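You operate a simulated robot arm through the tools that you are given. There is no shell and no other tool. Be economical: measure what you need, move in short steps, check, and stop when the job is done.

Carry out the task below with a simulated two-armed robot. There is one attempt and no reset: what you move stays moved.

Task
Hold the blue-footed follower steady, sand the rust off its ear, then prime that patch.
Fine: put the block and the brush back. Set down upright: round brush. A coat counts when it lies all over at full strength: go over it till it gets no stronger. What is to be rubbed or washed off counts as gone when no trace of it is left.

It is judged by the outcome, as a careful person would: the job done as asked, and still so three seconds after it is handed in. It fails if anything else is knocked over, pushed out of place, dropped, spilled or broken.

Robot
Two 7-joint arms with two-finger parallel grippers on one trunk, on a base that drives. Base frame: it is fixed to the floor where the robot stands at the start and does not move with it; the origin is under the middle of the robot, x ahead of it, y to its left, z up; the surface under the hand at the start is at about z = 820. Units: mm, degrees, N and s.
The left shoulder is at the start at [60, 143, 926], the right one opposite. With the tool pointing down near the work surface each hand reaches from about 320 to 740 mm from the robot's upright axis, wherever it stands, measured 20 degrees to its own side. Places, roughly: primer tin [600, -400, 800]; round brush (4x4x12 cm) [600, -600, 900]. Payload 1.57 kg a hand.
Tool frame (each hand has its own): the origin (TCP) lies between the finger pads and is the grasp point; the fingertips stand 30 mm ahead of it; z points along the fingers, y is the line along which they close. The gripper opens to 110 mm. The fingers are 24 mm wide and 12 mm thick; the gripper's body (48 by 112 mm) begins 78 mm behind the TCP.
Orientation is that of the tool frame in the base frame, as a unit quaternion [x, y, z, w]. With the fingers straight down and closing along the base's y, the tool's x points along the base's -x, its y along +y and its z along -z.

Tools
- The arms move only by the tool move_arm. It takes "left_increments", "right_increments" or both (then of equal length, played together; a hand with none holds still); each is a list of rows, each a list of 7 numbers: the finger opening in mm, from 0 to 110, then the shift along the tool's x, y, z in mm, then the turn, a rotation vector about the tool's x, y, z in degrees. In form: [[jaw, tx, ty, tz, rx, ry, rz], ...]. A call has 1 to 10 rows; each row shifts and turns the commanded pose from where the row before left it, along the tool's axes as they then stand. Each row takes 0.2 s and may step no farther than 50 mm and 8.6 degrees from the row before; otherwise, or with a gripper value out of range, the whole call is refused. Where a pose cannot be reached the arm comes as near as it can. A force on the tool above 40 N (or 10 N above the force at the start of the call, whichever is more), or a blocked arm, ends the call early, and 0.2 s more pass. Each finger travels about 45 mm/s and halts on what it meets, pressing with about 25 N; the grip force reading is that of the motor and also rises with nothing between the fingers. The clock runs only during rows and for 0.2 s after the last one: add rows that do not move to give the fingers time. The reply holds the time, the measured pose of the TCP, the force on the tool along the base axes, the opening and the grip force, in the units named above and with some noise, with the torque about the TCP (base axes, N m) and any sound that the robot's microphone picked up.
- Cameras (640 x 400 px; columns grow to the right, rows downward): "scene" is now at [28.4, -31.7, 1540]; the picture's right is [-0.35, -0.94, 0.00], its down [-0.72, 0.27, -0.64] and it looks along [0.60, -0.23, -0.77] (base axes); focal length 284 px, centre (320, 200). "left" rides on the left gripper at [70, -16, -141] in its tool frame; the picture's right is [0.23, 0.97, 0.00], its down [-0.85, 0.20, -0.48] and it looks along [-0.47, 0.11, 0.88] (tool axes); focal length 222 px, centre (320, 200). "right" rides on the right gripper at [70, 16, -141] in its tool frame; the picture's right is [-0.23, 0.97, 0.00], its down [-0.86, -0.20, -0.48] and it looks along [-0.47, -0.11, 0.88] (tool axes); focal length 222 px, centre (320, 200). There is no depth. A picture from a camera that has moved, and an enlarged one, comes with that camera's place and axes in the base frame and with its lens. The place of the scene camera against the robot may be out by one fixed shift of up to 18 mm in any direction.
- get_image(camera): a new picture of that camera. It takes no simulated time.
- lift_body(by): slides the trunk up (or, below 0, down) by that many mm; the arms and the scene camera ride with it, the base frame stays. It gives what a move gives, with no picture.
- steer(legs): drives the robot by 1 to 6 legs, each [ahead, left, turn to the left] in mm, mm and degrees, along the robot's own axes; the way and the turn of a leg run together, so that a leg with both is an arc; at most 1500 mm and 180 degrees a leg. The arms and the cameras ride along, it lands a little off, and it stops where it bumps. It gives what a move gives.
- head_to(pan, tilt): turns the head with the scene camera to pan (to the left, within 86 degrees either way) and tilt (down, from -29 to 69), counted from straight ahead of the robot. It gives what a move gives.
- zoom(camera, box): a new picture of the part [left, top, right, bottom] of that camera's present view, enlarged. It takes no simulated time.
- close_job(): hands the job in; it is judged then, once.

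Go step by step. Nothing tells you exact positions but the pictures and the camera data: compare them with the known pose of the tool, close in by small moves and look again before you grip or let go. The budget is 120 turns and 100 pictures, counting those below and the enlarged ones. Unless the task says otherwise, let go and move clear before handing in, and close with one line.

The tools are called after "Emit:" as name(argument=value, ...) on one line, values as JSON. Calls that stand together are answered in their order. move_arm: Moves the arms, as the interface text tells. Its arguments: {"type":"object","properties":{"left_increments":{"type":"array","items":{"type":"array","items":{"type":"number"}}},"right_increments":{"type":"array","items":{"type":"array","items":{"type":"number"}}}},"required":[]} The other tools are called the same way: lift_body (by) slides the trunk up or down; steer (legs) drives the base; head_to (pan, tilt) turns the head that bears the scene camera; get_image (camera) takes a picture; zoom (camera, box) takes an enlarged picture of a part of a camera's view; close_job () hands the job in.

At the start:

```text
time_s: 0.0
left_tcp_pos: [461.4, -7.2, 1000.8]
left_ee_rot: [0.0, 1.0, -0.001, 0.0]
left_force: [-0.2, -0.6, -0.3]
left_moment: [-0.02, 0.0, 0.0]
left_opening: 110.0
left_grip_force: 0.1
right_tcp_pos: [362.6, -389.2, 999.3]
right_ee_rot: [0.001, 1.0, 0.0, 0.0]
right_force: [0.2, 0.3, -0.1]
right_moment: [-0.01, 0.02, 0.0]
right_opening: 110.0
right_grip_force: 0.0
trunk travel left (down, up): [-525.0, 65.0]
robot x, y, heading: [-0.2, 0.1, 0.3]
head pan, tilt: [-20.7, 50.1]
```

scene: 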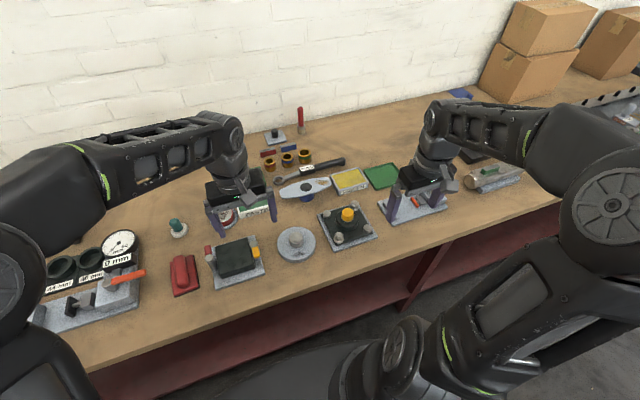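
right: 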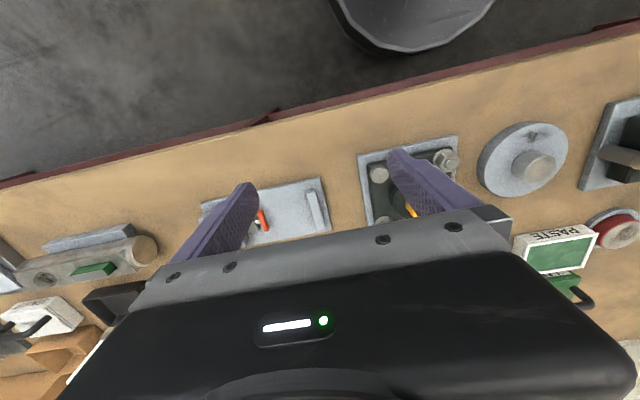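
left: 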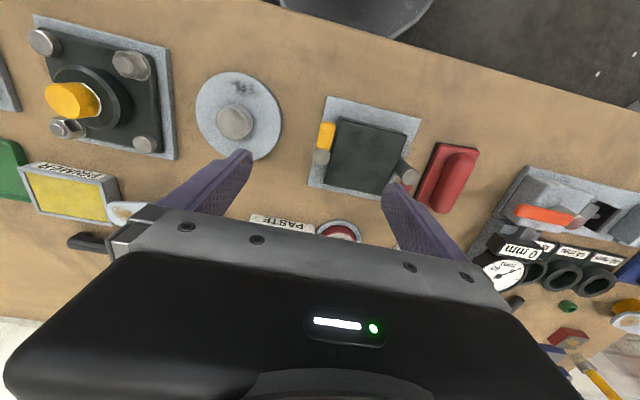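

I see a crowded bench with both hands hovering over it. I first look closer to find the follower with the blue foot, the sanding block, the primer and the brush.

Emit:
zoom(camera="scene", box=[240, 80, 440, 260])

Emit:
zoom(camera="scene", box=[360, 60, 640, 260])

Emit:
head_to(pan=-50, tilt=45)

```text
2.22 times, centred on (340, 170) of scene
camera zoom: at [28.4, -31.7, 1540.0], right [-0.35, -0.94, 0.0], down [-0.72, 0.27, -0.64], along [0.6, -0.23, -0.77], focal length 632 px, centre (276, 267)
```

zoom: 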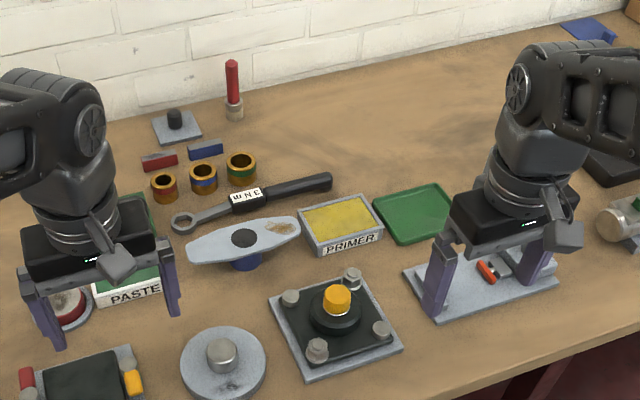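

```text
2.00 times, centred on (500, 160) of scene
camera zoom: at [28.4, -31.7, 1540.0], right [-0.35, -0.94, 0.0], down [-0.72, 0.27, -0.64], along [0.6, -0.23, -0.77], focal length 569 px, centre (-40, 280)
```

zoom: 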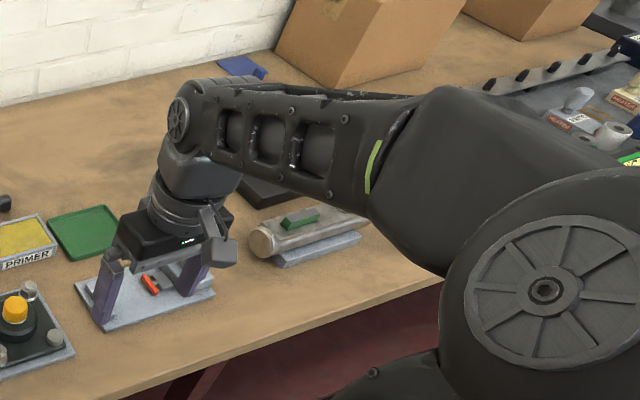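

```text
time_s: 0.9
left_tcp_pos: [460.7, -4.7, 1000.6]
left_ee_rot: [0.0, 1.0, -0.001, 0.0]
left_force: [0.1, -0.2, -0.4]
left_moment: [0.0, -0.01, -0.05]
left_opening: 110.1
left_grip_force: 0.0
right_tcp_pos: [361.5, -389.6, 999.9]
right_ee_rot: [0.0, 1.0, 0.0, 0.0]
right_force: [-1.3, 0.5, 0.3]
right_moment: [0.01, 0.0, 0.02]
right_opening: 110.1
right_grip_force: 0.1
trunk travel left (down, up): [-525.0, 65.0]
robot x, y, heading: [0.6, -2.1, -0.2]
head pan, tilt: [-50.0, 45.0]
```

The follower is the grey two-armed lever on a blue foot, with rust on its right ear, next to the primer. I look right for the brush and the block.

Emit:
get_image(camera="scene")

Emit:
zoom(camera="left", box=[380, 100, 640, 400])

Emit:
zoom(camera="right", box=[0, 180, 200, 400])

```text
94 pictures are left
camera scene: at [8.8, -66.8, 1547.1], right [-0.77, -0.64, 0.0], down [-0.46, 0.54, -0.71], along [0.45, -0.54, -0.71], focal length 284 px, centre (320, 200)
```

scene: 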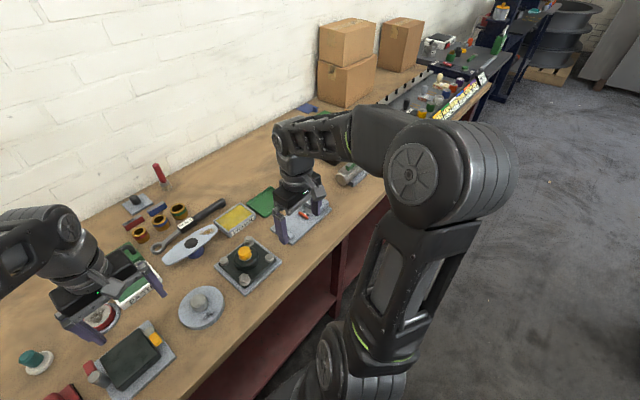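

```text
1.33 times, centred on (510, 250) of left
camera zoom: at [392.3, -22.2, 1140.0], right [-0.23, 0.97, 0.0], down [0.85, 0.2, 0.48], along [0.47, 0.11, -0.88], focal length 296 px, centre (67, 133)
```

zoom: 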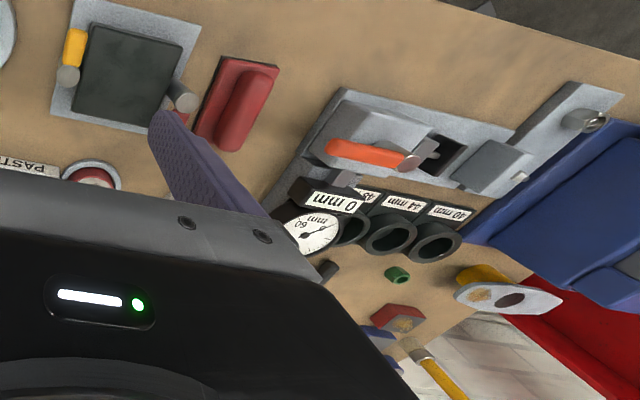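

```text
1.82 times, centred on (100, 290) of right
camera zoom: at [293.2, -373.6, 1141.7], right [0.23, 0.97, 0.0], down [0.86, -0.2, 0.48], along [0.47, -0.11, -0.88], focal length 404 px, centre (720, 36)
```

zoom: 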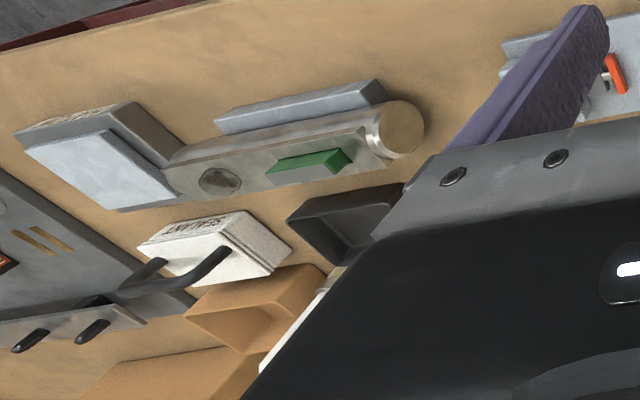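

I pull both hands up and back to clear the view.

Emit:
move_arm(left_increments=[[110, 23, 36, -14, 0, 0, 0], [110, 23, 36, -14, 0, 0, 0], [110, 23, 36, -14, 0, 0, 0], [110, 23, 36, -14, 0, 0, 0], [110, 23, 36, -14, 0, 0, 0], [110, 23, 36, -14, 0, 0, 0], [110, 0, 0, 0, 0, 0, 0]], right_increments=[[110, 16, -25, -24, 0, 0, 0], [110, 16, -25, -24, 0, 0, 0], [110, 16, -25, -24, 0, 0, 0], [110, 16, -25, -24, 0, 0, 0], [110, 16, -25, -24, 0, 0, 0], [110, 16, -25, -24, 0, 0, 0], [110, 0, 0, 0, 0, 0, 0]])

Emit:
head_to(pan=-25, tilt=45)

Emit:
get_image(camera="scene")

```text
time_s: 2.5
left_tcp_pos: [321.8, 214.0, 1084.5]
left_ee_rot: [0.001, 1.0, -0.001, 0.0]
left_force: [-1.2, 0.5, 0.3]
left_moment: [-0.03, 0.02, -0.01]
left_opening: 110.0
left_grip_force: 0.1
right_tcp_pos: [275.9, -532.9, 1117.8]
right_ee_rot: [-0.001, 1.0, -0.001, 0.001]
right_force: [0.1, 1.2, -0.5]
right_moment: [-0.03, 0.09, 0.01]
right_opening: 109.9
right_grip_force: 0.1
right hand out of reach, approached as far as the arm can: row 5, 6
trunk travel left (down, up): [-525.0, 65.0]
robot x, y, heading: [-0.5, 1.5, -0.0]
head pan, tilt: [-50.0, 45.0]
```

```text
time_s: 3.4
left_tcp_pos: [323.1, 213.7, 1085.4]
left_ee_rot: [0.0, 1.0, -0.001, 0.0]
left_force: [0.7, 0.5, 0.4]
left_moment: [-0.04, -0.01, 0.01]
left_opening: 110.1
left_grip_force: 0.1
right_tcp_pos: [277.2, -535.3, 1118.0]
right_ee_rot: [0.0, 1.0, 0.0, -0.001]
right_force: [-0.1, -0.8, 0.0]
right_moment: [-0.03, 0.0, 0.0]
right_opening: 110.0
right_grip_force: 0.0
trunk travel left (down, up): [-525.0, 65.0]
robot x, y, heading: [-1.0, 2.3, 0.0]
head pan, tilt: [-25.0, 45.0]
```

```text
91 pictures are left
camera scene: at [30.1, -38.8, 1547.1], right [-0.42, -0.91, 0.0], down [-0.64, 0.3, -0.71], along [0.64, -0.3, -0.71], focal length 284 px, centre (320, 200)
```

scene: 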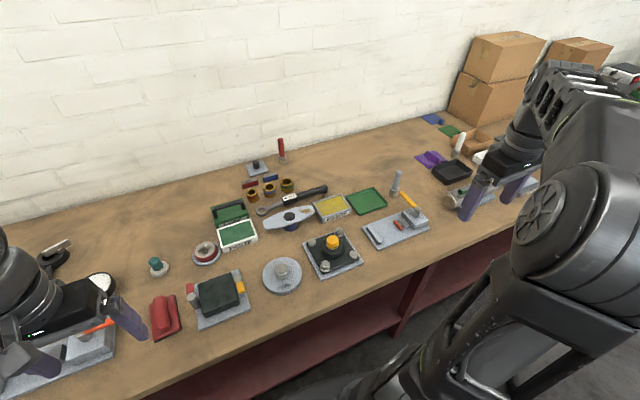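

Emit:
zoom(camera="scene", box=[180, 130, 340, 240])

Emit:
zoom(camera="scene", box=[300, 150, 480, 270])

Emit:
zoom(camera="scene", box=[60, 180, 320, 350])

```text
3.64 times, centred on (260, 185) of scene
camera zoom: at [30.1, -38.8, 1547.1], right [-0.42, -0.91, 0.0], down [-0.64, 0.3, -0.71], along [0.64, -0.3, -0.71], focal length 1034 px, centre (538, 254)
```

zoom: 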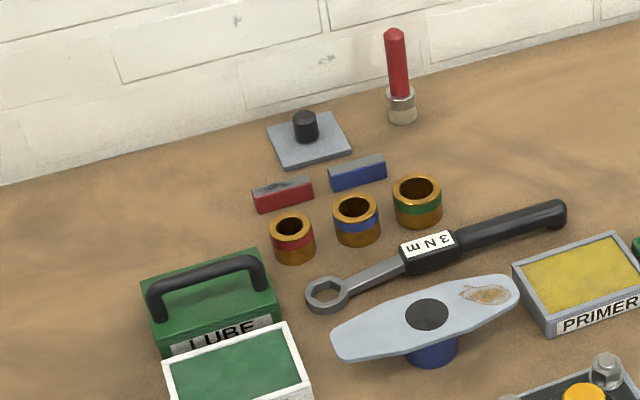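

```text
3.33 times, centred on (390, 210) of scene
camera zoom: at [30.1, -38.8, 1547.1], right [-0.42, -0.91, 0.0], down [-0.64, 0.3, -0.71], along [0.64, -0.3, -0.71], focal length 948 px, centre (87, 167)
```

zoom: 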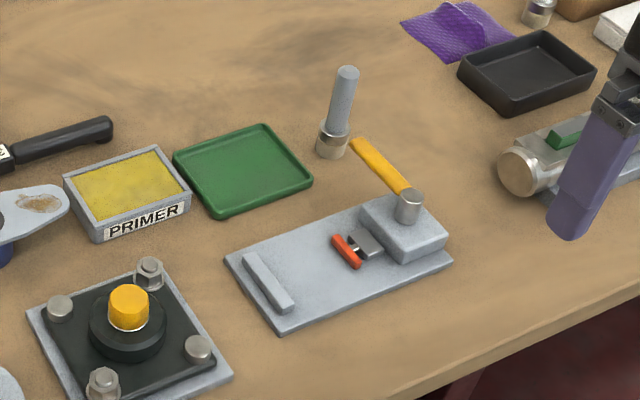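

```text
2.35 times, centred on (190, 265) of scene
camera zoom: at [30.1, -38.8, 1547.1], right [-0.42, -0.91, 0.0], down [-0.64, 0.3, -0.71], along [0.64, -0.3, -0.71], focal length 669 px, centre (626, 47)
```

zoom: 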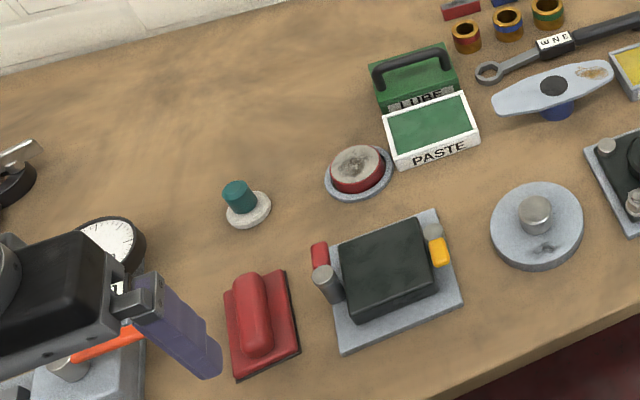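

The grey-handled brush stands near (602, -608), the primer tin is near (612, -360), the follower lies along y at x≈607, and its rusty ear is near y≈-260. The red block with a grip ridge at about (451, 186) is likely the sanding block. I move the left hand out of the way and bring the right hand toward that block to look.

Emit:
move_arm(left_increments=[[110, 9, 39, 0, 0, 0, 0], [110, 9, 39, 0, 0, 0, 0], [110, 9, 39, 0, 0, 0, 0], [110, 9, 39, 0, 0, 0, 0], [110, 9, 39, 0, 0, 0, 0], [110, 9, 39, 0, 0, 0, 0], [110, 0, 0, 0, 0, 0, 0]], right_increments=[[110, -20, 39, 6, 0, 0, 0], [110, -20, 39, 6, 0, 0, 0], [110, -20, 39, 6, 0, 0, 0], [110, -20, 39, 6, 0, 0, 0], [110, -20, 39, 6, 0, 0, 0], [110, -20, 39, 6, 0, 0, 0], [110, 0, 0, 0, 0, 0, 0]])

Emit:
move_arm(right_increments=[[110, 3, 48, 6, 0, 0, 0], [110, 3, 48, 6, 0, 0, 0], [110, 3, 48, 6, 0, 0, 0], [110, 3, 48, 6, 0, 0, 0], [110, 3, 48, 6, 0, 0, 0], [110, 3, 48, 6, 0, 0, 0], [110, 3, 48, 6, 0, 0, 0], [110, 0, 48, 6, 0, 0, 0], [110, 0, 48, 6, 0, 0, 0], [110, 0, 30, 6, 0, 0, 0]])

Emit:
get_image(camera="right")

Emit:
get_image(camera="scene")

```text
time_s: 5.0
left_tcp_pos: [268.9, 445.7, 1083.8]
left_ee_rot: [-0.001, 1.0, -0.001, 0.0]
left_force: [0.0, -0.1, 0.0]
left_moment: [0.03, -0.01, 0.02]
left_opening: 109.8
left_grip_force: 0.1
right_tcp_pos: [396.7, -301.6, 1084.8]
right_ee_rot: [-0.001, 1.0, -0.001, 0.0]
right_force: [-0.5, 0.1, -0.3]
right_moment: [0.04, -0.02, 0.0]
right_opening: 109.8
right_grip_force: 0.1
trunk travel left (down, up): [-525.0, 65.0]
robot x, y, heading: [2.6, -1.8, -0.3]
head pan, tilt: [-25.0, 45.0]
```

```text
time_s: 7.2
left_tcp_pos: [268.6, 447.2, 1082.6]
left_ee_rot: [-0.001, 1.0, -0.001, 0.0]
left_force: [0.4, -0.1, -0.2]
left_moment: [0.0, -0.02, 0.02]
left_opening: 110.0
left_grip_force: 0.1
right_tcp_pos: [374.3, 164.8, 1020.7]
right_ee_rot: [0.0, 1.0, -0.001, 0.001]
right_force: [0.0, 0.4, -0.6]
right_moment: [0.01, -0.03, 0.02]
right_opening: 110.1
right_grip_force: 0.1
trunk travel left (down, up): [-525.0, 65.0]
robot x, y, heading: [0.8, 1.9, -0.0]
head pan, tilt: [-25.0, 45.0]
```

```text
87 pictures are left
camera right: at [304.9, 180.0, 1164.3], right [0.23, 0.97, 0.0], down [0.85, -0.2, 0.48], along [0.47, -0.11, -0.88], focal length 222 px, centre (320, 200)
```

right: 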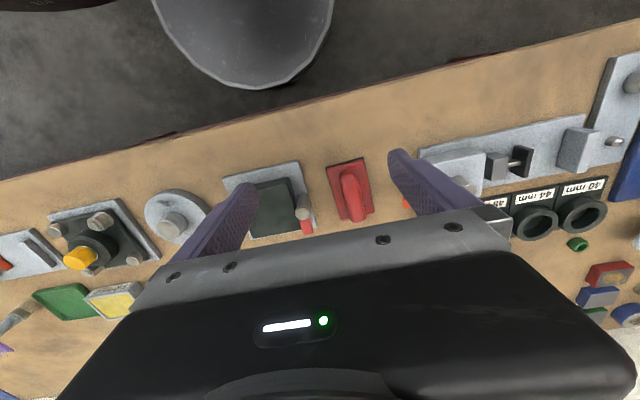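

```text
86 pictures are left
camera scene: at [30.2, -38.2, 1547.2], right [-0.42, -0.91, 0.0], down [-0.64, 0.3, -0.71], along [0.64, -0.3, -0.71], focal length 284 px, centre (320, 200)
```

scene: 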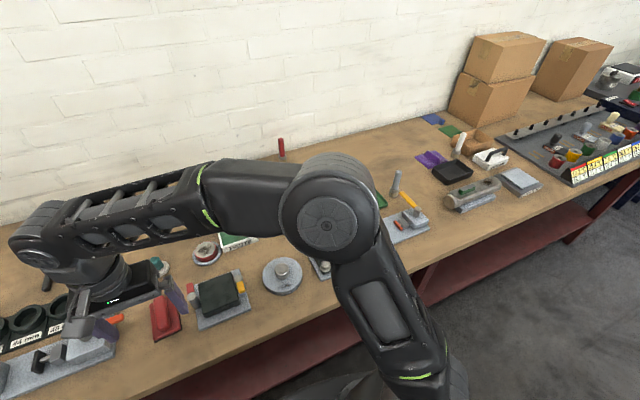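

Emit:
zoom(camera="right", box=[270, 130, 430, 240])

Emit:
zoom(camera="scene", box=[380, 100, 640, 240])

Emit:
zoom(camera="right", box=[500, 200, 640, 350])

Emit:
get_image(camera="left")

```text
3.64 times, centred on (350, 185) of right
camera zoom: at [304.9, 180.0, 1164.3], right [0.23, 0.97, 0.0], down [0.85, -0.2, 0.48], along [0.47, -0.11, -0.88], focal length 808 px, centre (211, 254)
```

zoom: 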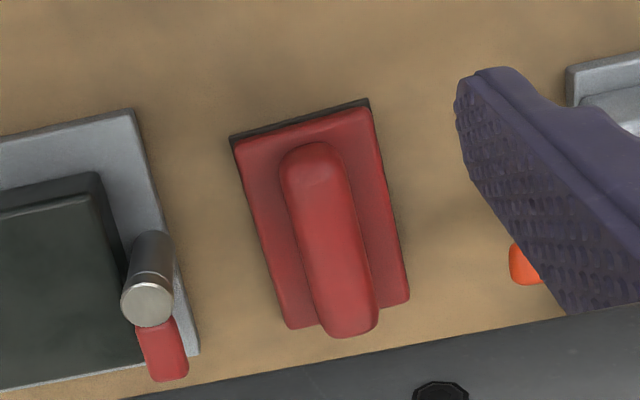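

```text
2.46 times, centred on (510, 170) of scene
camera zoom: at [30.2, -38.2, 1547.2], right [-0.42, -0.91, 0.0], down [-0.64, 0.3, -0.71], along [0.64, -0.3, -0.71], focal length 700 px, centre (-148, 274)
```

zoom: 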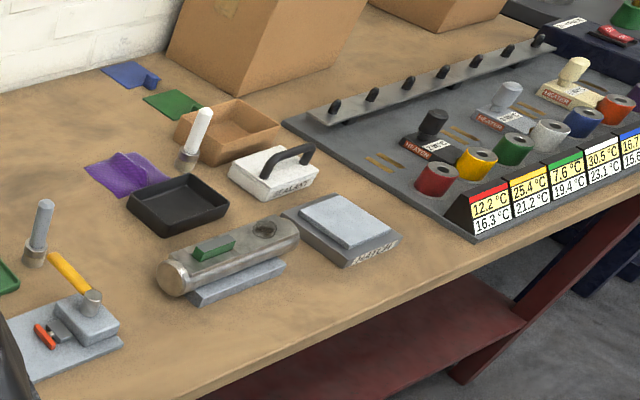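

```text
2.67 times, centred on (570, 275) of right
camera zoom: at [304.9, 180.0, 1164.3], right [0.23, 0.97, 0.0], down [0.85, -0.2, 0.48], along [0.47, -0.11, -0.88], focal length 592 px, centre (-347, 0)
```

zoom: 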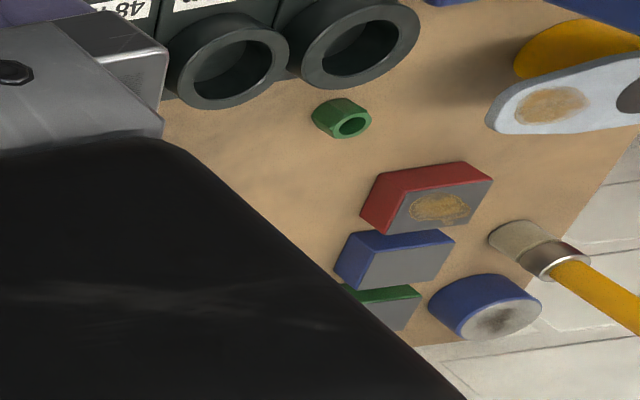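

```text
82 pictures are left
camera left: at [200.4, 430.0, 1223.0], right [-0.23, 0.97, 0.0], down [0.85, 0.2, 0.48], along [0.47, 0.11, -0.88], focal length 222 px, centre (320, 200)
```

left: 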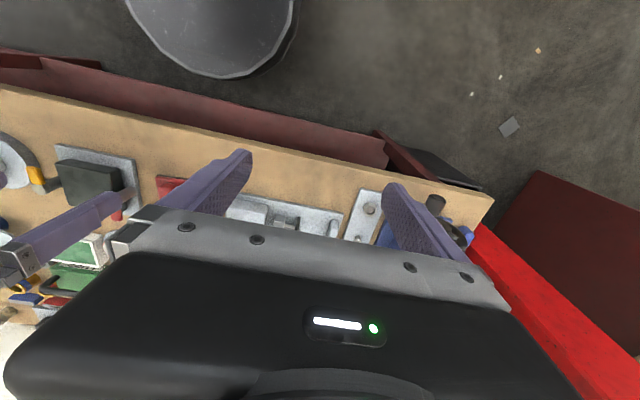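

The red block (60 x 100 mm, black abrasive beneath) is centred near (477, 192) and turned about 3°. I move above it and look again for the height.

Emit:
move_arm(right_increments=[[110, -34, 9, 25, 0, 0, -3], [110, -34, 9, 25, 0, 0, 0], [70, -34, 9, 25, 0, 0, 0], [70, 0, 0, 0, 0, 0, 0]])

Emit:
get_image(camera="right")

```text
time_s: 8.2
left_tcp_pos: [268.3, 444.9, 1082.3]
left_ee_rot: [0.0, 1.0, -0.001, 0.0]
left_force: [-0.4, 0.4, -0.5]
left_moment: [-0.02, 0.0, 0.02]
left_opening: 110.1
left_grip_force: 0.0
right_tcp_pos: [475.2, 191.9, 948.4]
right_ee_rot: [-0.026, 1.0, 0.0, 0.001]
right_force: [-1.1, -0.7, 0.1]
right_moment: [-0.02, 0.01, -0.01]
right_opening: 70.1
right_grip_force: 0.1
trunk travel left (down, up): [-525.0, 65.0]
robot x, y, heading: [0.3, 0.3, 0.1]
head pan, tilt: [-25.0, 45.0]
```

```text
81 pictures are left
camera right: at [404.0, 204.3, 1090.1], right [0.18, 0.98, 0.0], down [0.86, -0.15, 0.48], along [0.47, -0.08, -0.88], focal length 222 px, centre (320, 200)
```

right: 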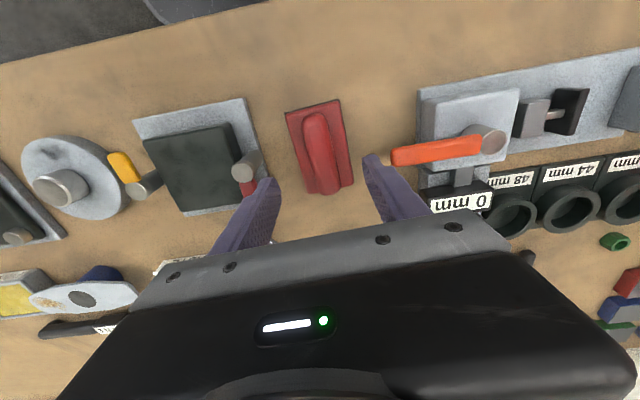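

Emit:
move_arm(right_increments=[[60, 0, 0, 32, 0, 0, 0], [60, 0, 0, 30, 0, 0, 0], [60, 0, 0, 0, 0, 0, 0]])

Emit:
zoom(camera="right", box=[220, 80, 420, 220])

Emit:
zoom(camera="scene", box=[80, 250, 280, 380])

```text
time_s: 9.0
left_tcp_pos: [270.3, 445.1, 1083.3]
left_ee_rot: [-0.001, 1.0, -0.002, 0.0]
left_force: [1.2, 0.1, 0.1]
left_moment: [0.02, -0.01, -0.02]
left_opening: 110.1
left_grip_force: 0.0
right_tcp_pos: [474.7, 193.2, 887.0]
right_ee_rot: [-0.026, 1.0, 0.0, 0.0]
right_force: [-0.7, 0.6, -0.1]
right_moment: [-0.02, 0.0, 0.0]
right_opening: 60.1
right_grip_force: 0.0
trunk travel left (down, up): [-525.0, 65.0]
robot x, y, heading: [-0.1, -1.5, -0.2]
head pan, tilt: [-25.0, 45.0]
```

```text
2.86 times, centred on (320, 150) of right
camera zoom: at [404.7, 205.0, 1027.2], right [0.18, 0.98, 0.0], down [0.86, -0.15, 0.48], along [0.47, -0.08, -0.88], focal length 635 px, centre (320, 343)
```

zoom: 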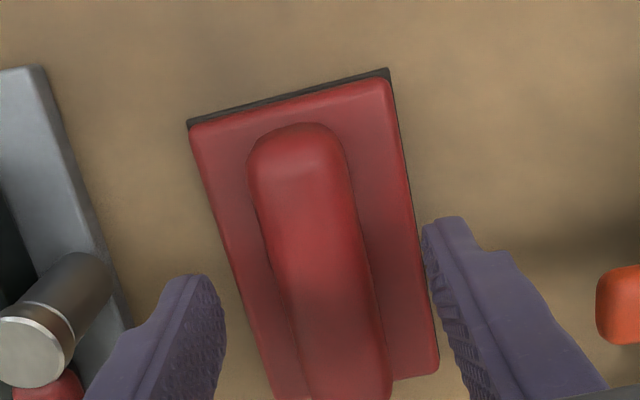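

```text
3.08 times, centred on (180, 315) of scene
camera zoom: at [30.1, -38.8, 1547.2], right [-0.42, -0.91, 0.0], down [-0.64, 0.3, -0.71], along [0.64, -0.3, -0.71], focal length 875 px, centre (751, -154)
```

zoom: 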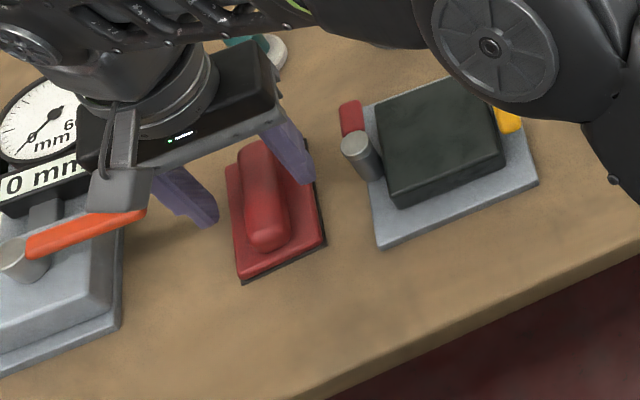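

Emit:
move_arm(right_increments=[[44, 0, 0, 5, 0, 0, 0], [44, 0, 0, 5, 0, 0, 0], [44, 0, 0, 4, 0, 0, 0]])

Emit:
zoom(camera="right", box=[220, 80, 420, 220])

```text
time_s: 9.8
left_tcp_pos: [269.4, 446.4, 1083.2]
left_ee_rot: [0.0, 1.0, 0.0, 0.0]
left_force: [0.7, -0.2, 0.9]
left_moment: [-0.04, 0.0, 0.0]
left_opening: 110.2
left_grip_force: 0.0
right_tcp_pos: [475.6, 192.1, 871.2]
right_ee_rot: [-0.027, 1.0, 0.0, 0.0]
right_force: [-0.6, -0.3, 0.1]
right_moment: [0.02, -0.01, -0.01]
right_opening: 44.0
right_grip_force: 0.0
trunk travel left (down, up): [-525.0, 65.0]
robot x, y, heading: [-5.4, 1.7, -0.2]
head pan, tilt: [-25.0, 45.0]
```

```text
2.86 times, centred on (320, 150) of right
camera zoom: at [404.5, 204.4, 1013.7], right [0.18, 0.98, 0.0], down [0.86, -0.15, 0.48], along [0.47, -0.08, -0.88], focal length 635 px, centre (320, 343)
```

zoom: 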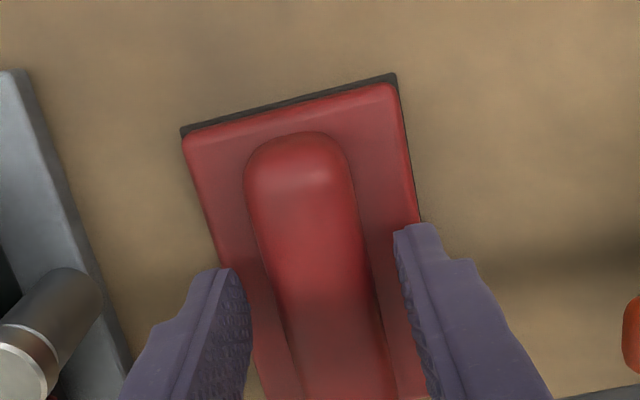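

Emit:
move_arm(right_increments=[[42, 0, 0, 3, 0, 0, 0], [42, 0, 0, 3, 0, 0, 0]])

Emit:
zoom(camera="scene", box=[110, 270, 230, 350])

```text
time_s: 10.4
left_tcp_pos: [268.9, 446.4, 1083.3]
left_ee_rot: [-0.001, 1.0, 0.0, 0.0]
left_force: [0.0, -0.1, 0.2]
left_moment: [0.0, -0.03, 0.0]
left_opening: 110.1
left_grip_force: 0.1
right_tcp_pos: [474.5, 193.2, 864.7]
right_ee_rot: [-0.027, 1.0, 0.001, 0.001]
right_force: [0.6, 1.5, -0.6]
right_moment: [0.03, -0.02, -0.02]
right_opening: 42.0
right_grip_force: 0.1
trunk travel left (down, up): [-525.0, 65.0]
robot x, y, heading: [0.7, -1.3, 0.1]
head pan, tilt: [-25.0, 45.0]
```

```text
5.00 times, centred on (170, 310) of scene
camera zoom: at [30.2, -38.7, 1547.2], right [-0.42, -0.91, 0.0], down [-0.64, 0.3, -0.71], along [0.64, -0.3, -0.71], focal length 1422 px, centre (1070, -350)
```

zoom: 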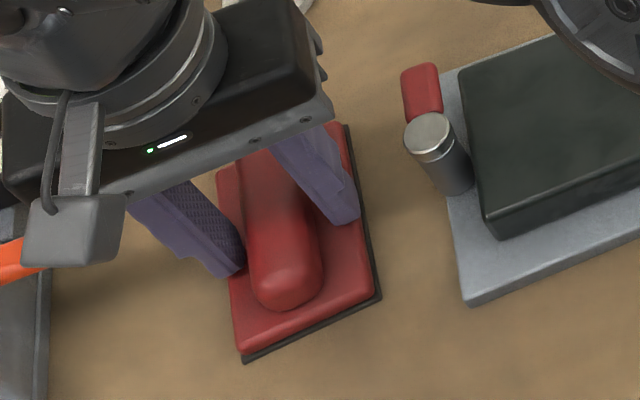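

The fingers straddle the ridge just above the plate. I close on it, and lift a little.

Emit:
move_arm(right_increments=[[10, 0, 0, 0, 0, 0, 0], [10, 0, 0, 0, 0, 0, 0], [10, 0, 0, 0, 0, 0, 0], [10, 0, 0, 0, 0, 0, 0], [10, 0, 0, 0, 0, 0, 0]])

Emit:
move_arm(right_increments=[[5, 0, 0, -30, 0, 0, 0], [5, 0, 0, -45, 0, 0, 0], [5, 0, 0, -45, 0, 0, 0], [5, 0, 0, 0, 0, 0, 0]])

Emit:
get_image(camera="right")

Emit:
zoom(camera="scene", box=[60, 200, 260, 360])

```text
time_s: 11.6
left_tcp_pos: [269.8, 446.6, 1084.4]
left_ee_rot: [0.0, 1.0, -0.001, 0.0]
left_force: [0.3, 0.8, 0.4]
left_moment: [-0.01, 0.02, -0.02]
left_opening: 109.9
left_grip_force: 0.2
right_tcp_pos: [476.9, 192.3, 865.0]
right_ee_rot: [-0.026, 1.0, 0.0, -0.001]
right_force: [-0.2, -0.6, -0.1]
right_moment: [0.03, 0.01, -0.01]
right_opening: 27.5
right_grip_force: 25.0
trunk travel left (down, up): [-525.0, 65.0]
robot x, y, heading: [0.6, 1.8, -0.1]
head pan, tilt: [-25.0, 45.0]
```

```text
time_s: 12.6
left_tcp_pos: [269.2, 447.0, 1083.7]
left_ee_rot: [0.001, 1.0, 0.0, 0.0]
left_force: [0.6, 0.0, -0.1]
left_moment: [-0.01, 0.01, 0.01]
left_opening: 109.9
left_grip_force: 0.0
right_tcp_pos: [474.4, 194.0, 985.8]
right_ee_rot: [-0.026, 1.0, 0.0, 0.0]
right_force: [-0.3, -0.6, -0.4]
right_moment: [0.0, -0.02, -0.02]
right_opening: 4.9
right_grip_force: 0.0
trunk travel left (down, up): [-525.0, 65.0]
robot x, y, heading: [-1.2, 1.1, -0.1]
head pan, tilt: [-25.0, 45.0]
```

```text
76 pictures are left
camera right: at [404.7, 206.2, 1126.9], right [0.18, 0.98, 0.0], down [0.86, -0.15, 0.48], along [0.47, -0.08, -0.88], focal length 222 px, centre (320, 200)
```

right: 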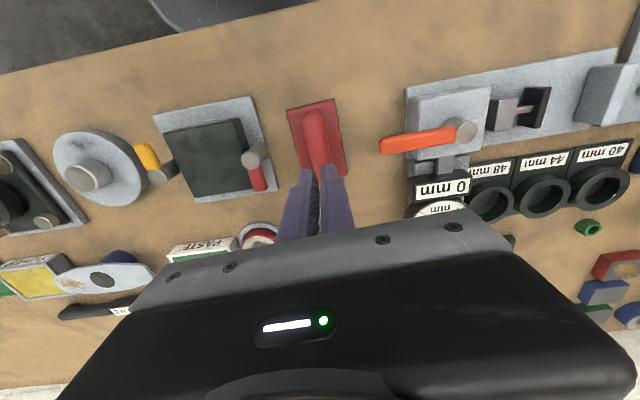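

```text
2.50 times, centred on (160, 280) of scene
camera zoom: at [30.4, -38.7, 1547.1], right [-0.42, -0.91, 0.0], down [-0.64, 0.3, -0.71], along [0.64, -0.3, -0.71], focal length 711 px, centre (720, 0)
```

zoom: 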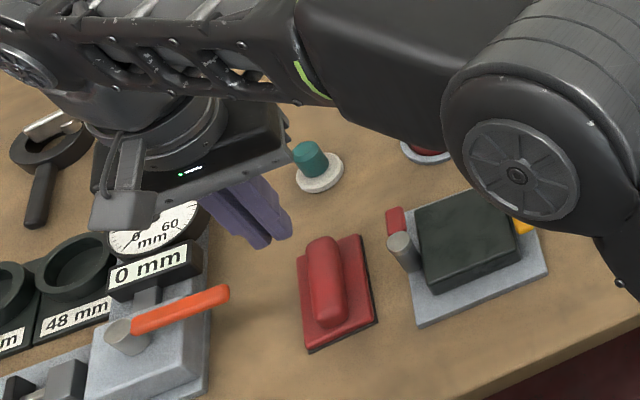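

The fingers gripped only the rounded top and slipped off; the block stayed put. I go back down, deeper this time.

Emit:
move_arm(right_increments=[[46, 0, 0, 0, 0, 0, 0], [46, 0, 0, 20, 0, 0, 0], [46, 0, 0, 45, 0, 0, 0], [46, 0, 0, 45, 0, 0, 0], [46, 0, 0, 10, 0, 0, 0], [46, 0, 0, 2, 0, 0, 0], [46, 0, 0, 2, 0, 0, 0]])

Emit:
zoom(camera="scene", box=[110, 270, 230, 350])

```text
time_s: 14.2
left_tcp_pos: [268.3, 445.5, 1083.4]
left_ee_rot: [0.001, 1.0, -0.001, 0.001]
left_force: [-0.2, 0.2, -0.8]
left_moment: [0.01, -0.01, 0.0]
left_opening: 109.9
left_grip_force: 0.2
right_tcp_pos: [476.3, 193.6, 863.1]
right_ee_rot: [-0.026, 1.0, 0.001, 0.001]
right_force: [-1.6, -1.5, 14.5]
right_moment: [-0.27, 0.12, -0.02]
right_opening: 45.9
right_grip_force: 0.0
trunk travel left (down, up): [-525.0, 65.0]
robot x, y, heading: [0.6, -0.2, -0.1]
head pan, tilt: [-25.0, 45.0]
```

```text
5.00 times, centred on (170, 310) of scene
camera zoom: at [28.8, -39.4, 1547.5], right [-0.42, -0.91, 0.0], down [-0.64, 0.3, -0.71], along [0.64, -0.3, -0.71], focal length 1422 px, centre (1070, -350)
```

zoom: 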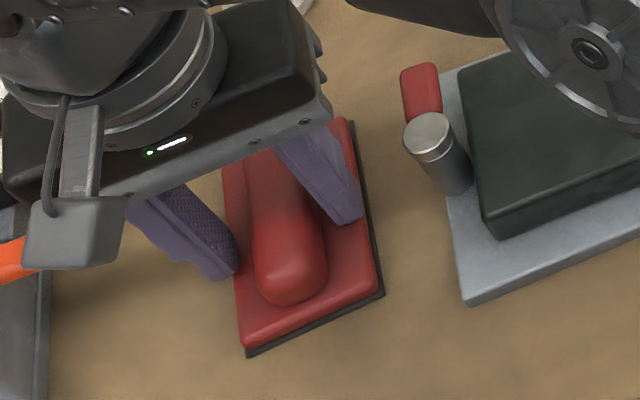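

The tips now touch the plate (about 14 N), so this is as low as they go. I close, then lift slowly.

Emit:
move_arm(right_increments=[[0, 0, 0, -1.5, 0, 0, 0], [0, 0, 0, 0, 0, 0, 0], [0, 0, 0, 0, 0, 0, 0], [0, 0, 0, 0, 0, 0, 0], [0, 0, 0, 0, 0, 0, 0], [0, 0, 0, 0, 0, 0, 0]])

Emit:
move_arm(right_increments=[[0, 0, 0, -2, 0, 0, 0], [0, 0, 0, -2, 0, 0, 0], [0, 0, 0, -3, 0, 0, 0], [0, 0, 0, -3, 0, 0, 0], [0, 0, 0, -3, 0, 0, 0]])

Emit:
zoom(camera="scene", box=[110, 270, 230, 350])

```text
time_s: 15.6
left_tcp_pos: [268.2, 445.9, 1083.1]
left_ee_rot: [0.0, 1.0, 0.0, -0.001]
left_force: [0.4, 0.5, -0.2]
left_moment: [0.02, -0.03, 0.02]
left_opening: 110.1
left_grip_force: 0.2
right_tcp_pos: [475.8, 191.1, 863.7]
right_ee_rot: [-0.027, 1.0, 0.001, 0.001]
right_force: [4.4, -4.5, 15.7]
right_moment: [-0.18, -0.23, -0.01]
right_opening: 27.4
right_grip_force: 25.1
trunk travel left (down, up): [-525.0, 65.0]
robot x, y, heading: [-0.9, 1.1, 0.0]
head pan, tilt: [-25.0, 45.0]
```

```text
time_s: 16.8
left_tcp_pos: [270.3, 446.7, 1083.6]
left_ee_rot: [0.0, 1.0, -0.001, 0.0]
left_force: [-0.7, 0.1, -0.6]
left_moment: [-0.01, 0.0, 0.0]
left_opening: 109.9
left_grip_force: 0.0
right_tcp_pos: [476.4, 192.6, 875.9]
right_ee_rot: [-0.027, 1.0, 0.001, 0.0]
right_force: [0.1, 0.0, -1.0]
right_moment: [0.0, 0.0, 0.01]
right_opening: 27.5
right_grip_force: 24.7
trunk travel left (down, up): [-525.0, 65.0]
robot x, y, heading: [-2.5, 1.7, -0.1]
head pan, tilt: [-25.0, 45.0]
```

```text
5.00 times, centred on (170, 310) of scene
camera zoom: at [30.2, -38.7, 1547.1], right [-0.42, -0.91, 0.0], down [-0.64, 0.3, -0.71], along [0.64, -0.3, -0.71], focal length 1422 px, centre (1070, -350)
```

zoom: 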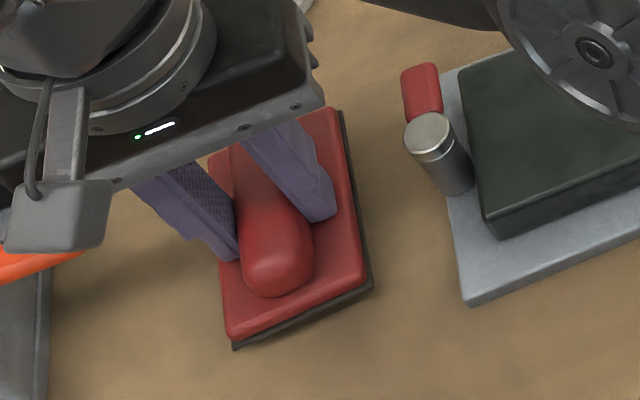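

The block came up this time. I lift on gently and carry it to the right, clear of the follower.

Emit:
move_arm(right_increments=[[0, 0, 0, -4, 0, 0, 0], [0, 0, 0, -8, 0, 0, 0], [0, 0, 0, -12, 0, 0, 0], [0, 0, 0, -15, 0, 0, 0], [0, 0, 0, -15, 0, 0, 0], [0, 0, 0, -15, 0, 0, 0], [0, 0, 0, -15, 0, 0, 0], [0, 0, 0, -12, 0, 0, 0], [0, 0, 0, -8, 0, 0, 0], [0, 0, 0, 0, 0, 0, 0]])

Emit:
move_arm(right_increments=[[0, 2, -10, 0, 0, 0, 0.5], [0, 3, -20, 0, 0, 0, 0.5], [0, 3, -30, 0, 0, 0, 0.5], [0, 3, -30, 0, 0, 0, 0.5], [0, 3, -30, 0, 0, 0, 0.5], [0, 3, -30, 0, 0, 0, 0.5], [0, 3, -30, 0, 0, 0, 0], [0, 3, -30, 0, 0, 0, 0], [0, 3, -30, 0, 0, 0, 0], [0, 3, -30, 0, 0, 0, 0]])

Emit:
move_arm(right_increments=[[0, 3, -30, 0, 0, 0, 0], [0, 3, -30, 0, 0, 0, 0], [0, 3, -30, 0, 0, 0, 0], [0, 3, -30, 0, 0, 0, 0], [0, 3, -30, 0, 0, 0, 0], [0, 0, -30, 0, 0, 0, 0], [0, 0, -30, 0, 0, 0, 0], [0, 0, -25, 0, 0, 0, 0], [0, 0, -15, 0, 0, 0, 0], [0, 0, 0, 0, 0, 0, 0]])

Emit:
get_image(camera="right")

Emit:
get_image(camera="scene")

```text
time_s: 19.0
left_tcp_pos: [269.5, 447.2, 1082.7]
left_ee_rot: [0.0, 1.0, -0.001, 0.0]
left_force: [0.5, -0.1, 0.2]
left_moment: [-0.01, 0.02, -0.02]
left_opening: 110.2
left_grip_force: 0.0
right_tcp_pos: [475.3, 193.4, 981.7]
right_ee_rot: [-0.026, 1.0, 0.001, 0.0]
right_force: [0.4, -0.7, -1.3]
right_moment: [-0.03, 0.01, -0.03]
right_opening: 27.5
right_grip_force: 24.7
trunk travel left (down, up): [-525.0, 65.0]
robot x, y, heading: [-2.7, 2.6, -0.2]
head pan, tilt: [-25.0, 45.0]
```

```text
time_s: 21.2
left_tcp_pos: [268.9, 445.9, 1084.1]
left_ee_rot: [0.0, 1.0, -0.001, 0.001]
left_force: [0.1, -0.8, 0.1]
left_moment: [0.0, 0.01, 0.02]
left_opening: 110.0
left_grip_force: 0.0
right_tcp_pos: [450.2, -78.2, 982.7]
right_ee_rot: [-0.001, 1.0, 0.0, 0.0]
right_force: [0.4, 0.6, -0.7]
right_moment: [0.05, 0.02, 0.01]
right_opening: 27.4
right_grip_force: 25.3
trunk travel left (down, up): [-525.0, 65.0]
robot x, y, heading: [-0.9, -0.8, 0.2]
head pan, tilt: [-25.0, 45.0]
```

```text
time_s: 23.4
left_tcp_pos: [268.4, 446.6, 1083.6]
left_ee_rot: [0.0, 1.0, -0.001, 0.001]
left_force: [-0.3, -0.2, -0.7]
left_moment: [-0.01, 0.02, -0.02]
left_opening: 110.3
left_grip_force: 0.0
right_tcp_pos: [435.0, -327.1, 981.8]
right_ee_rot: [0.001, 1.0, 0.0, 0.0]
right_force: [-1.2, 0.1, -1.3]
right_moment: [-0.01, 0.01, 0.01]
right_opening: 27.2
right_grip_force: 25.1
trunk travel left (down, up): [-525.0, 65.0]
robot x, y, heading: [-0.8, 4.6, 0.1]
head pan, tilt: [-25.0, 45.0]
```

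```text
72 pictures are left
camera right: at [364.4, -312.5, 1123.5], right [0.23, 0.97, 0.0], down [0.86, -0.2, 0.48], along [0.47, -0.11, -0.88], focal length 222 px, centre (320, 200)
```

right: 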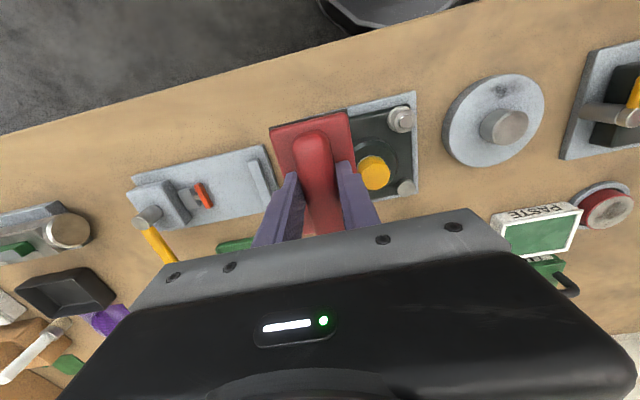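

```text
71 pictures are left
camera scene: at [30.2, -38.8, 1547.1], right [-0.42, -0.91, 0.0], down [-0.64, 0.3, -0.71], along [0.64, -0.3, -0.71], focal length 284 px, centre (320, 200)
```

scene: 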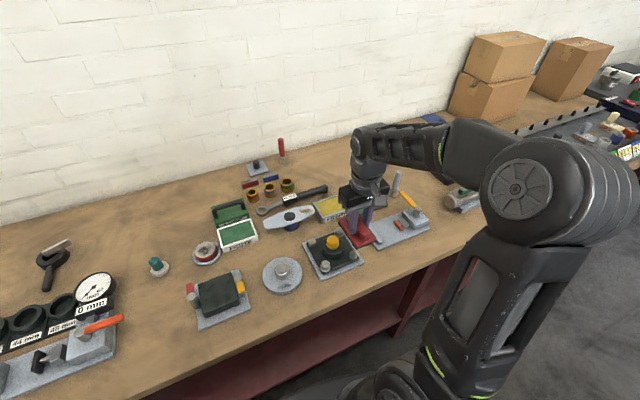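

The block is held fast. Now I bring the left hand over and turn it 90°, so that it can grip the follower's clean left ear across x.

Emit:
move_arm(left_increments=[[110, -16, -43, 4, 0, 0, 0], [110, -16, -43, 4, 0, 0, 0], [110, -16, -43, 4, 0, 0, 0], [110, -16, -43, 4, 0, 0, 0], [110, -16, -43, 4, 0, 0, 0], [110, -16, -43, 4, 0, 0, 0], [110, -16, -43, 4, 0, 0, 0], [110, -16, -43, 4, 0, 0, 8], [110, 0, 0, 0, 0, 0, 8], [110, 0, 0, 0, 0, 0, 8]])

Emit:
move_arm(left_increments=[[110, 0, 0, 0, 0, 0, 8.3], [110, 0, 0, 0, 0, 0, 8.3], [110, 0, 0, 0, 0, 0, 8.3], [110, 0, 0, 0, 0, 0, 8.3], [110, 0, 0, 0, 0, 0, 8.3], [110, 0, 0, 0, 0, 0, 8.3], [110, 0, 0, 0, 0, 0, 8.2], [110, 0, 0, 0, 0, 0, 8], [110, 0, 0, 0, 0, 0, 0]])

```text
time_s: 25.6
left_tcp_pos: [397.7, 101.5, 1052.3]
left_ee_rot: [0.209, 0.978, -0.001, 0.0]
left_force: [0.2, 0.7, -0.2]
left_moment: [-0.01, 0.0, -0.02]
left_opening: 109.8
left_grip_force: 0.1
right_tcp_pos: [435.1, -328.7, 981.8]
right_ee_rot: [-0.001, 1.0, 0.001, 0.0]
right_force: [0.0, 0.1, -1.3]
right_moment: [0.01, 0.02, -0.02]
right_opening: 27.4
right_grip_force: 25.3
trunk travel left (down, up): [-525.0, 65.0]
robot x, y, heading: [3.9, 3.0, 0.1]
head pan, tilt: [-25.0, 45.0]
```

```text
time_s: 27.6
left_tcp_pos: [397.3, 101.0, 1051.7]
left_ee_rot: [0.708, 0.706, 0.0, 0.0]
left_force: [0.9, -0.1, -0.3]
left_moment: [0.0, 0.01, -0.01]
left_opening: 109.9
left_grip_force: 0.0
right_tcp_pos: [433.6, -327.9, 981.6]
right_ee_rot: [0.001, 1.0, 0.001, 0.001]
right_force: [0.1, 1.0, -1.0]
right_moment: [0.03, 0.03, -0.01]
right_opening: 27.4
right_grip_force: 25.1
trunk travel left (down, up): [-525.0, 65.0]
robot x, y, heading: [1.5, -0.9, 0.1]
head pan, tilt: [-25.0, 45.0]
```

Emit:
move_arm(left_increments=[[110, -30, 30, 10, 0, 0, 0], [110, -30, 30, 10, 0, 0, 0], [110, -30, 30, 10, 0, 0, 0], [110, -30, 30, 10, 0, 0, 0], [110, -30, 30, 10, 0, 0, 0], [90, -30, 30, 10, 0, 0, 0], [80, -20, 30, 10, 0, 0, 0], [80, 0, 0, 0, 0, 0, 0]])

Emit:
get_image(camera="left")

Emit:
zoom(camera="scene", box=[220, 130, 400, 260])

```text
time_s: 29.4
left_tcp_pos: [580.7, -80.4, 993.0]
left_ee_rot: [0.707, 0.708, 0.0, 0.0]
left_force: [-0.6, 0.0, -0.1]
left_moment: [0.01, 0.0, 0.03]
left_opening: 80.1
left_grip_force: 0.0
left hand out of reach, approached as far as the arm can: row 7
right_tcp_pos: [435.1, -328.0, 981.2]
right_ee_rot: [0.001, 1.0, 0.0, 0.0]
right_force: [0.1, -0.9, -2.2]
right_moment: [0.01, -0.01, -0.01]
right_opening: 27.5
right_grip_force: 25.2
trunk travel left (down, up): [-525.0, 65.0]
robot x, y, heading: [0.4, -0.5, 0.0]
head pan, tilt: [-25.0, 45.0]
```

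```text
70 pictures are left
camera left: at [564.2, -10.8, 1132.5], right [0.97, 0.23, 0.0], down [0.2, -0.85, 0.48], along [0.11, -0.47, -0.88], focal length 222 px, centre (320, 200)
```

left: 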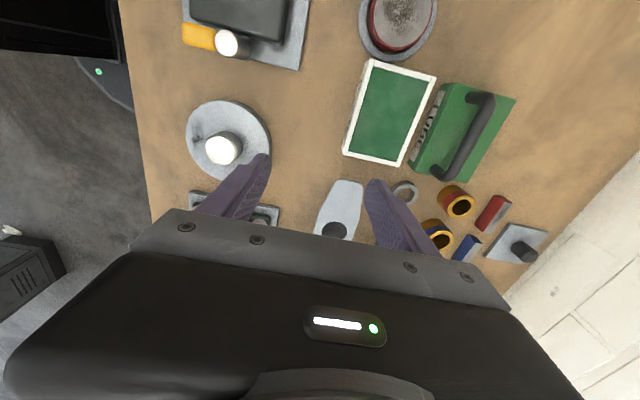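

```text
3.08 times, centred on (310, 195) of scene
camera zoom: at [30.3, -39.8, 1547.1], right [-0.42, -0.91, 0.0], down [-0.64, 0.3, -0.71], along [0.64, -0.3, -0.71], focal length 875 px, centre (351, 215)
```

zoom: 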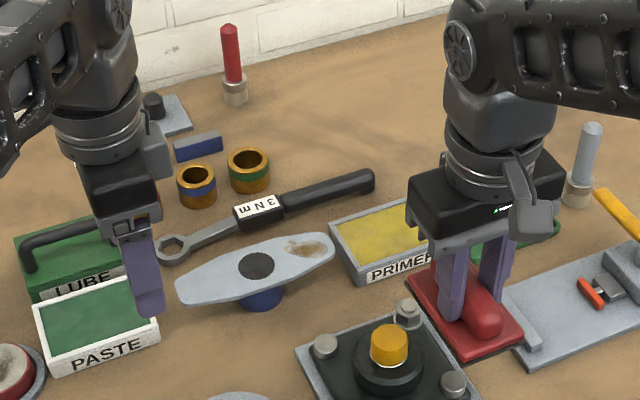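

The left arm is at its reach limit here. I drive the base 120 mm to the right, which also helps with reaching the brush later.

Emit:
steer(legs=[[0, -120, 0]])

Emit:
get_image(camera="left")

```text
time_s: 30.7
left_tcp_pos: [579.8, -197.8, 992.9]
left_ee_rot: [0.706, 0.708, 0.0, 0.0]
left_force: [0.2, -0.2, -1.1]
left_moment: [0.06, 0.01, -0.03]
left_opening: 80.1
left_grip_force: 0.0
right_tcp_pos: [434.7, -446.3, 981.3]
right_ee_rot: [-0.002, 1.0, 0.001, 0.0]
right_force: [0.6, 0.0, -1.9]
right_moment: [0.06, 0.0, 0.03]
right_opening: 27.4
right_grip_force: 25.2
trunk travel left (down, up): [-525.0, 65.0]
robot x, y, heading: [3.9, -120.8, -0.1]
head pan, tilt: [-25.0, 45.0]
```

```text
68 pictures are left
camera left: at [564.5, -128.8, 1132.6], right [0.97, 0.23, 0.0], down [0.2, -0.85, 0.48], along [0.11, -0.47, -0.88], focal length 222 px, centre (320, 200)
```

left: 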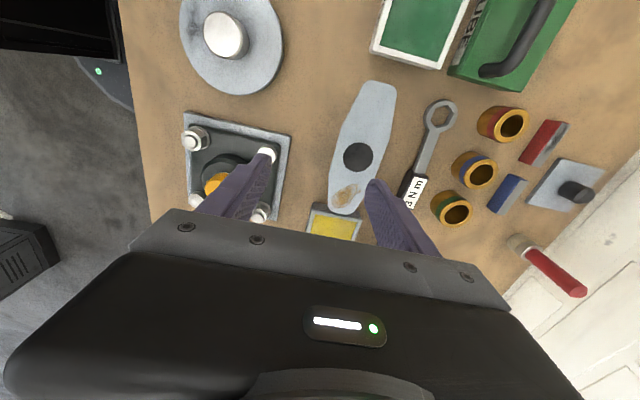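

From the wrist camera, the follower's top is at about z≈857. Its left end is at (625, -120), hub at (630, -202), right end at (639, -288), and it's turned about 5°. I move the left hand above the left ear at y≈-150.

Emit:
move_arm(left_increments=[[70, 16, 16, 18, 0, 0, -2], [65, 16, 16, 18, 0, 0, -2], [65, 16, 15, 18, 0, 0, -1], [65, 0, 0, 20, 0, 0, 0], [65, 0, 0, 0, 0, 0, 0]])

Emit:
zoom(camera="left", box=[200, 60, 440, 240])

Emit:
get_image(camera="scene")

```text
time_s: 31.9
left_tcp_pos: [626.0, -147.9, 917.4]
left_ee_rot: [0.674, 0.739, 0.0, 0.0]
left_force: [0.4, -0.2, -0.1]
left_moment: [0.01, 0.0, -0.03]
left_opening: 64.9
left_grip_force: 0.1
right_tcp_pos: [435.4, -445.5, 981.6]
right_ee_rot: [-0.002, 1.0, 0.0, 0.001]
right_force: [0.2, -0.3, -1.8]
right_moment: [0.01, 0.0, 0.01]
right_opening: 27.5
right_grip_force: 25.6
trunk travel left (down, up): [-525.0, 65.0]
robot x, y, heading: [-0.7, -120.3, 0.4]
head pan, tilt: [-25.0, 45.0]
```

```text
2.22 times, centred on (320, 150) of left
camera zoom: at [603.6, -80.4, 1057.5], right [0.95, 0.31, 0.0], down [0.28, -0.83, 0.48], along [0.15, -0.46, -0.88], focal length 494 px, centre (320, 311)
```

zoom: 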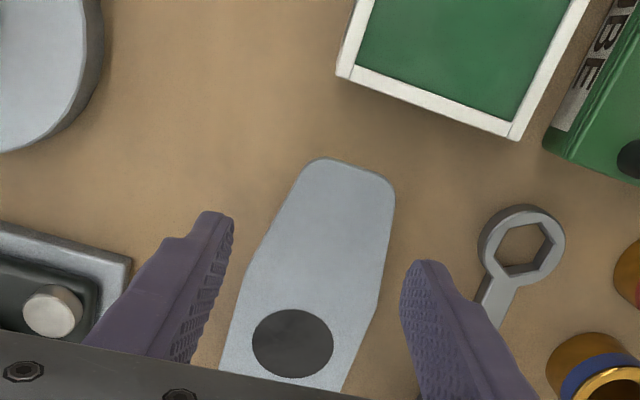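

```text
66 pictures are left
camera scene: at [30.6, -158.0, 1547.1], right [-0.42, -0.91, 0.0], down [-0.64, 0.3, -0.71], along [0.64, -0.3, -0.71], focal length 284 px, centre (320, 200)
```

scene: 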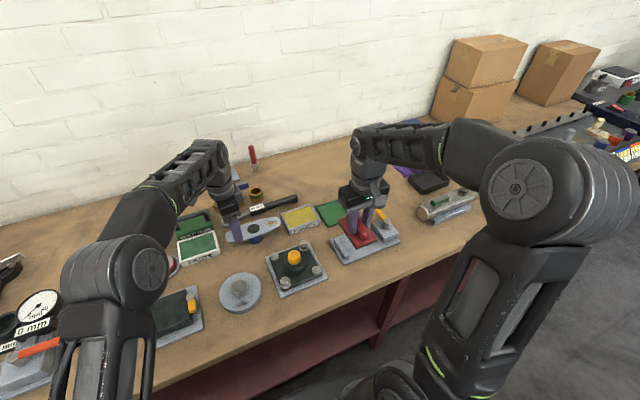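

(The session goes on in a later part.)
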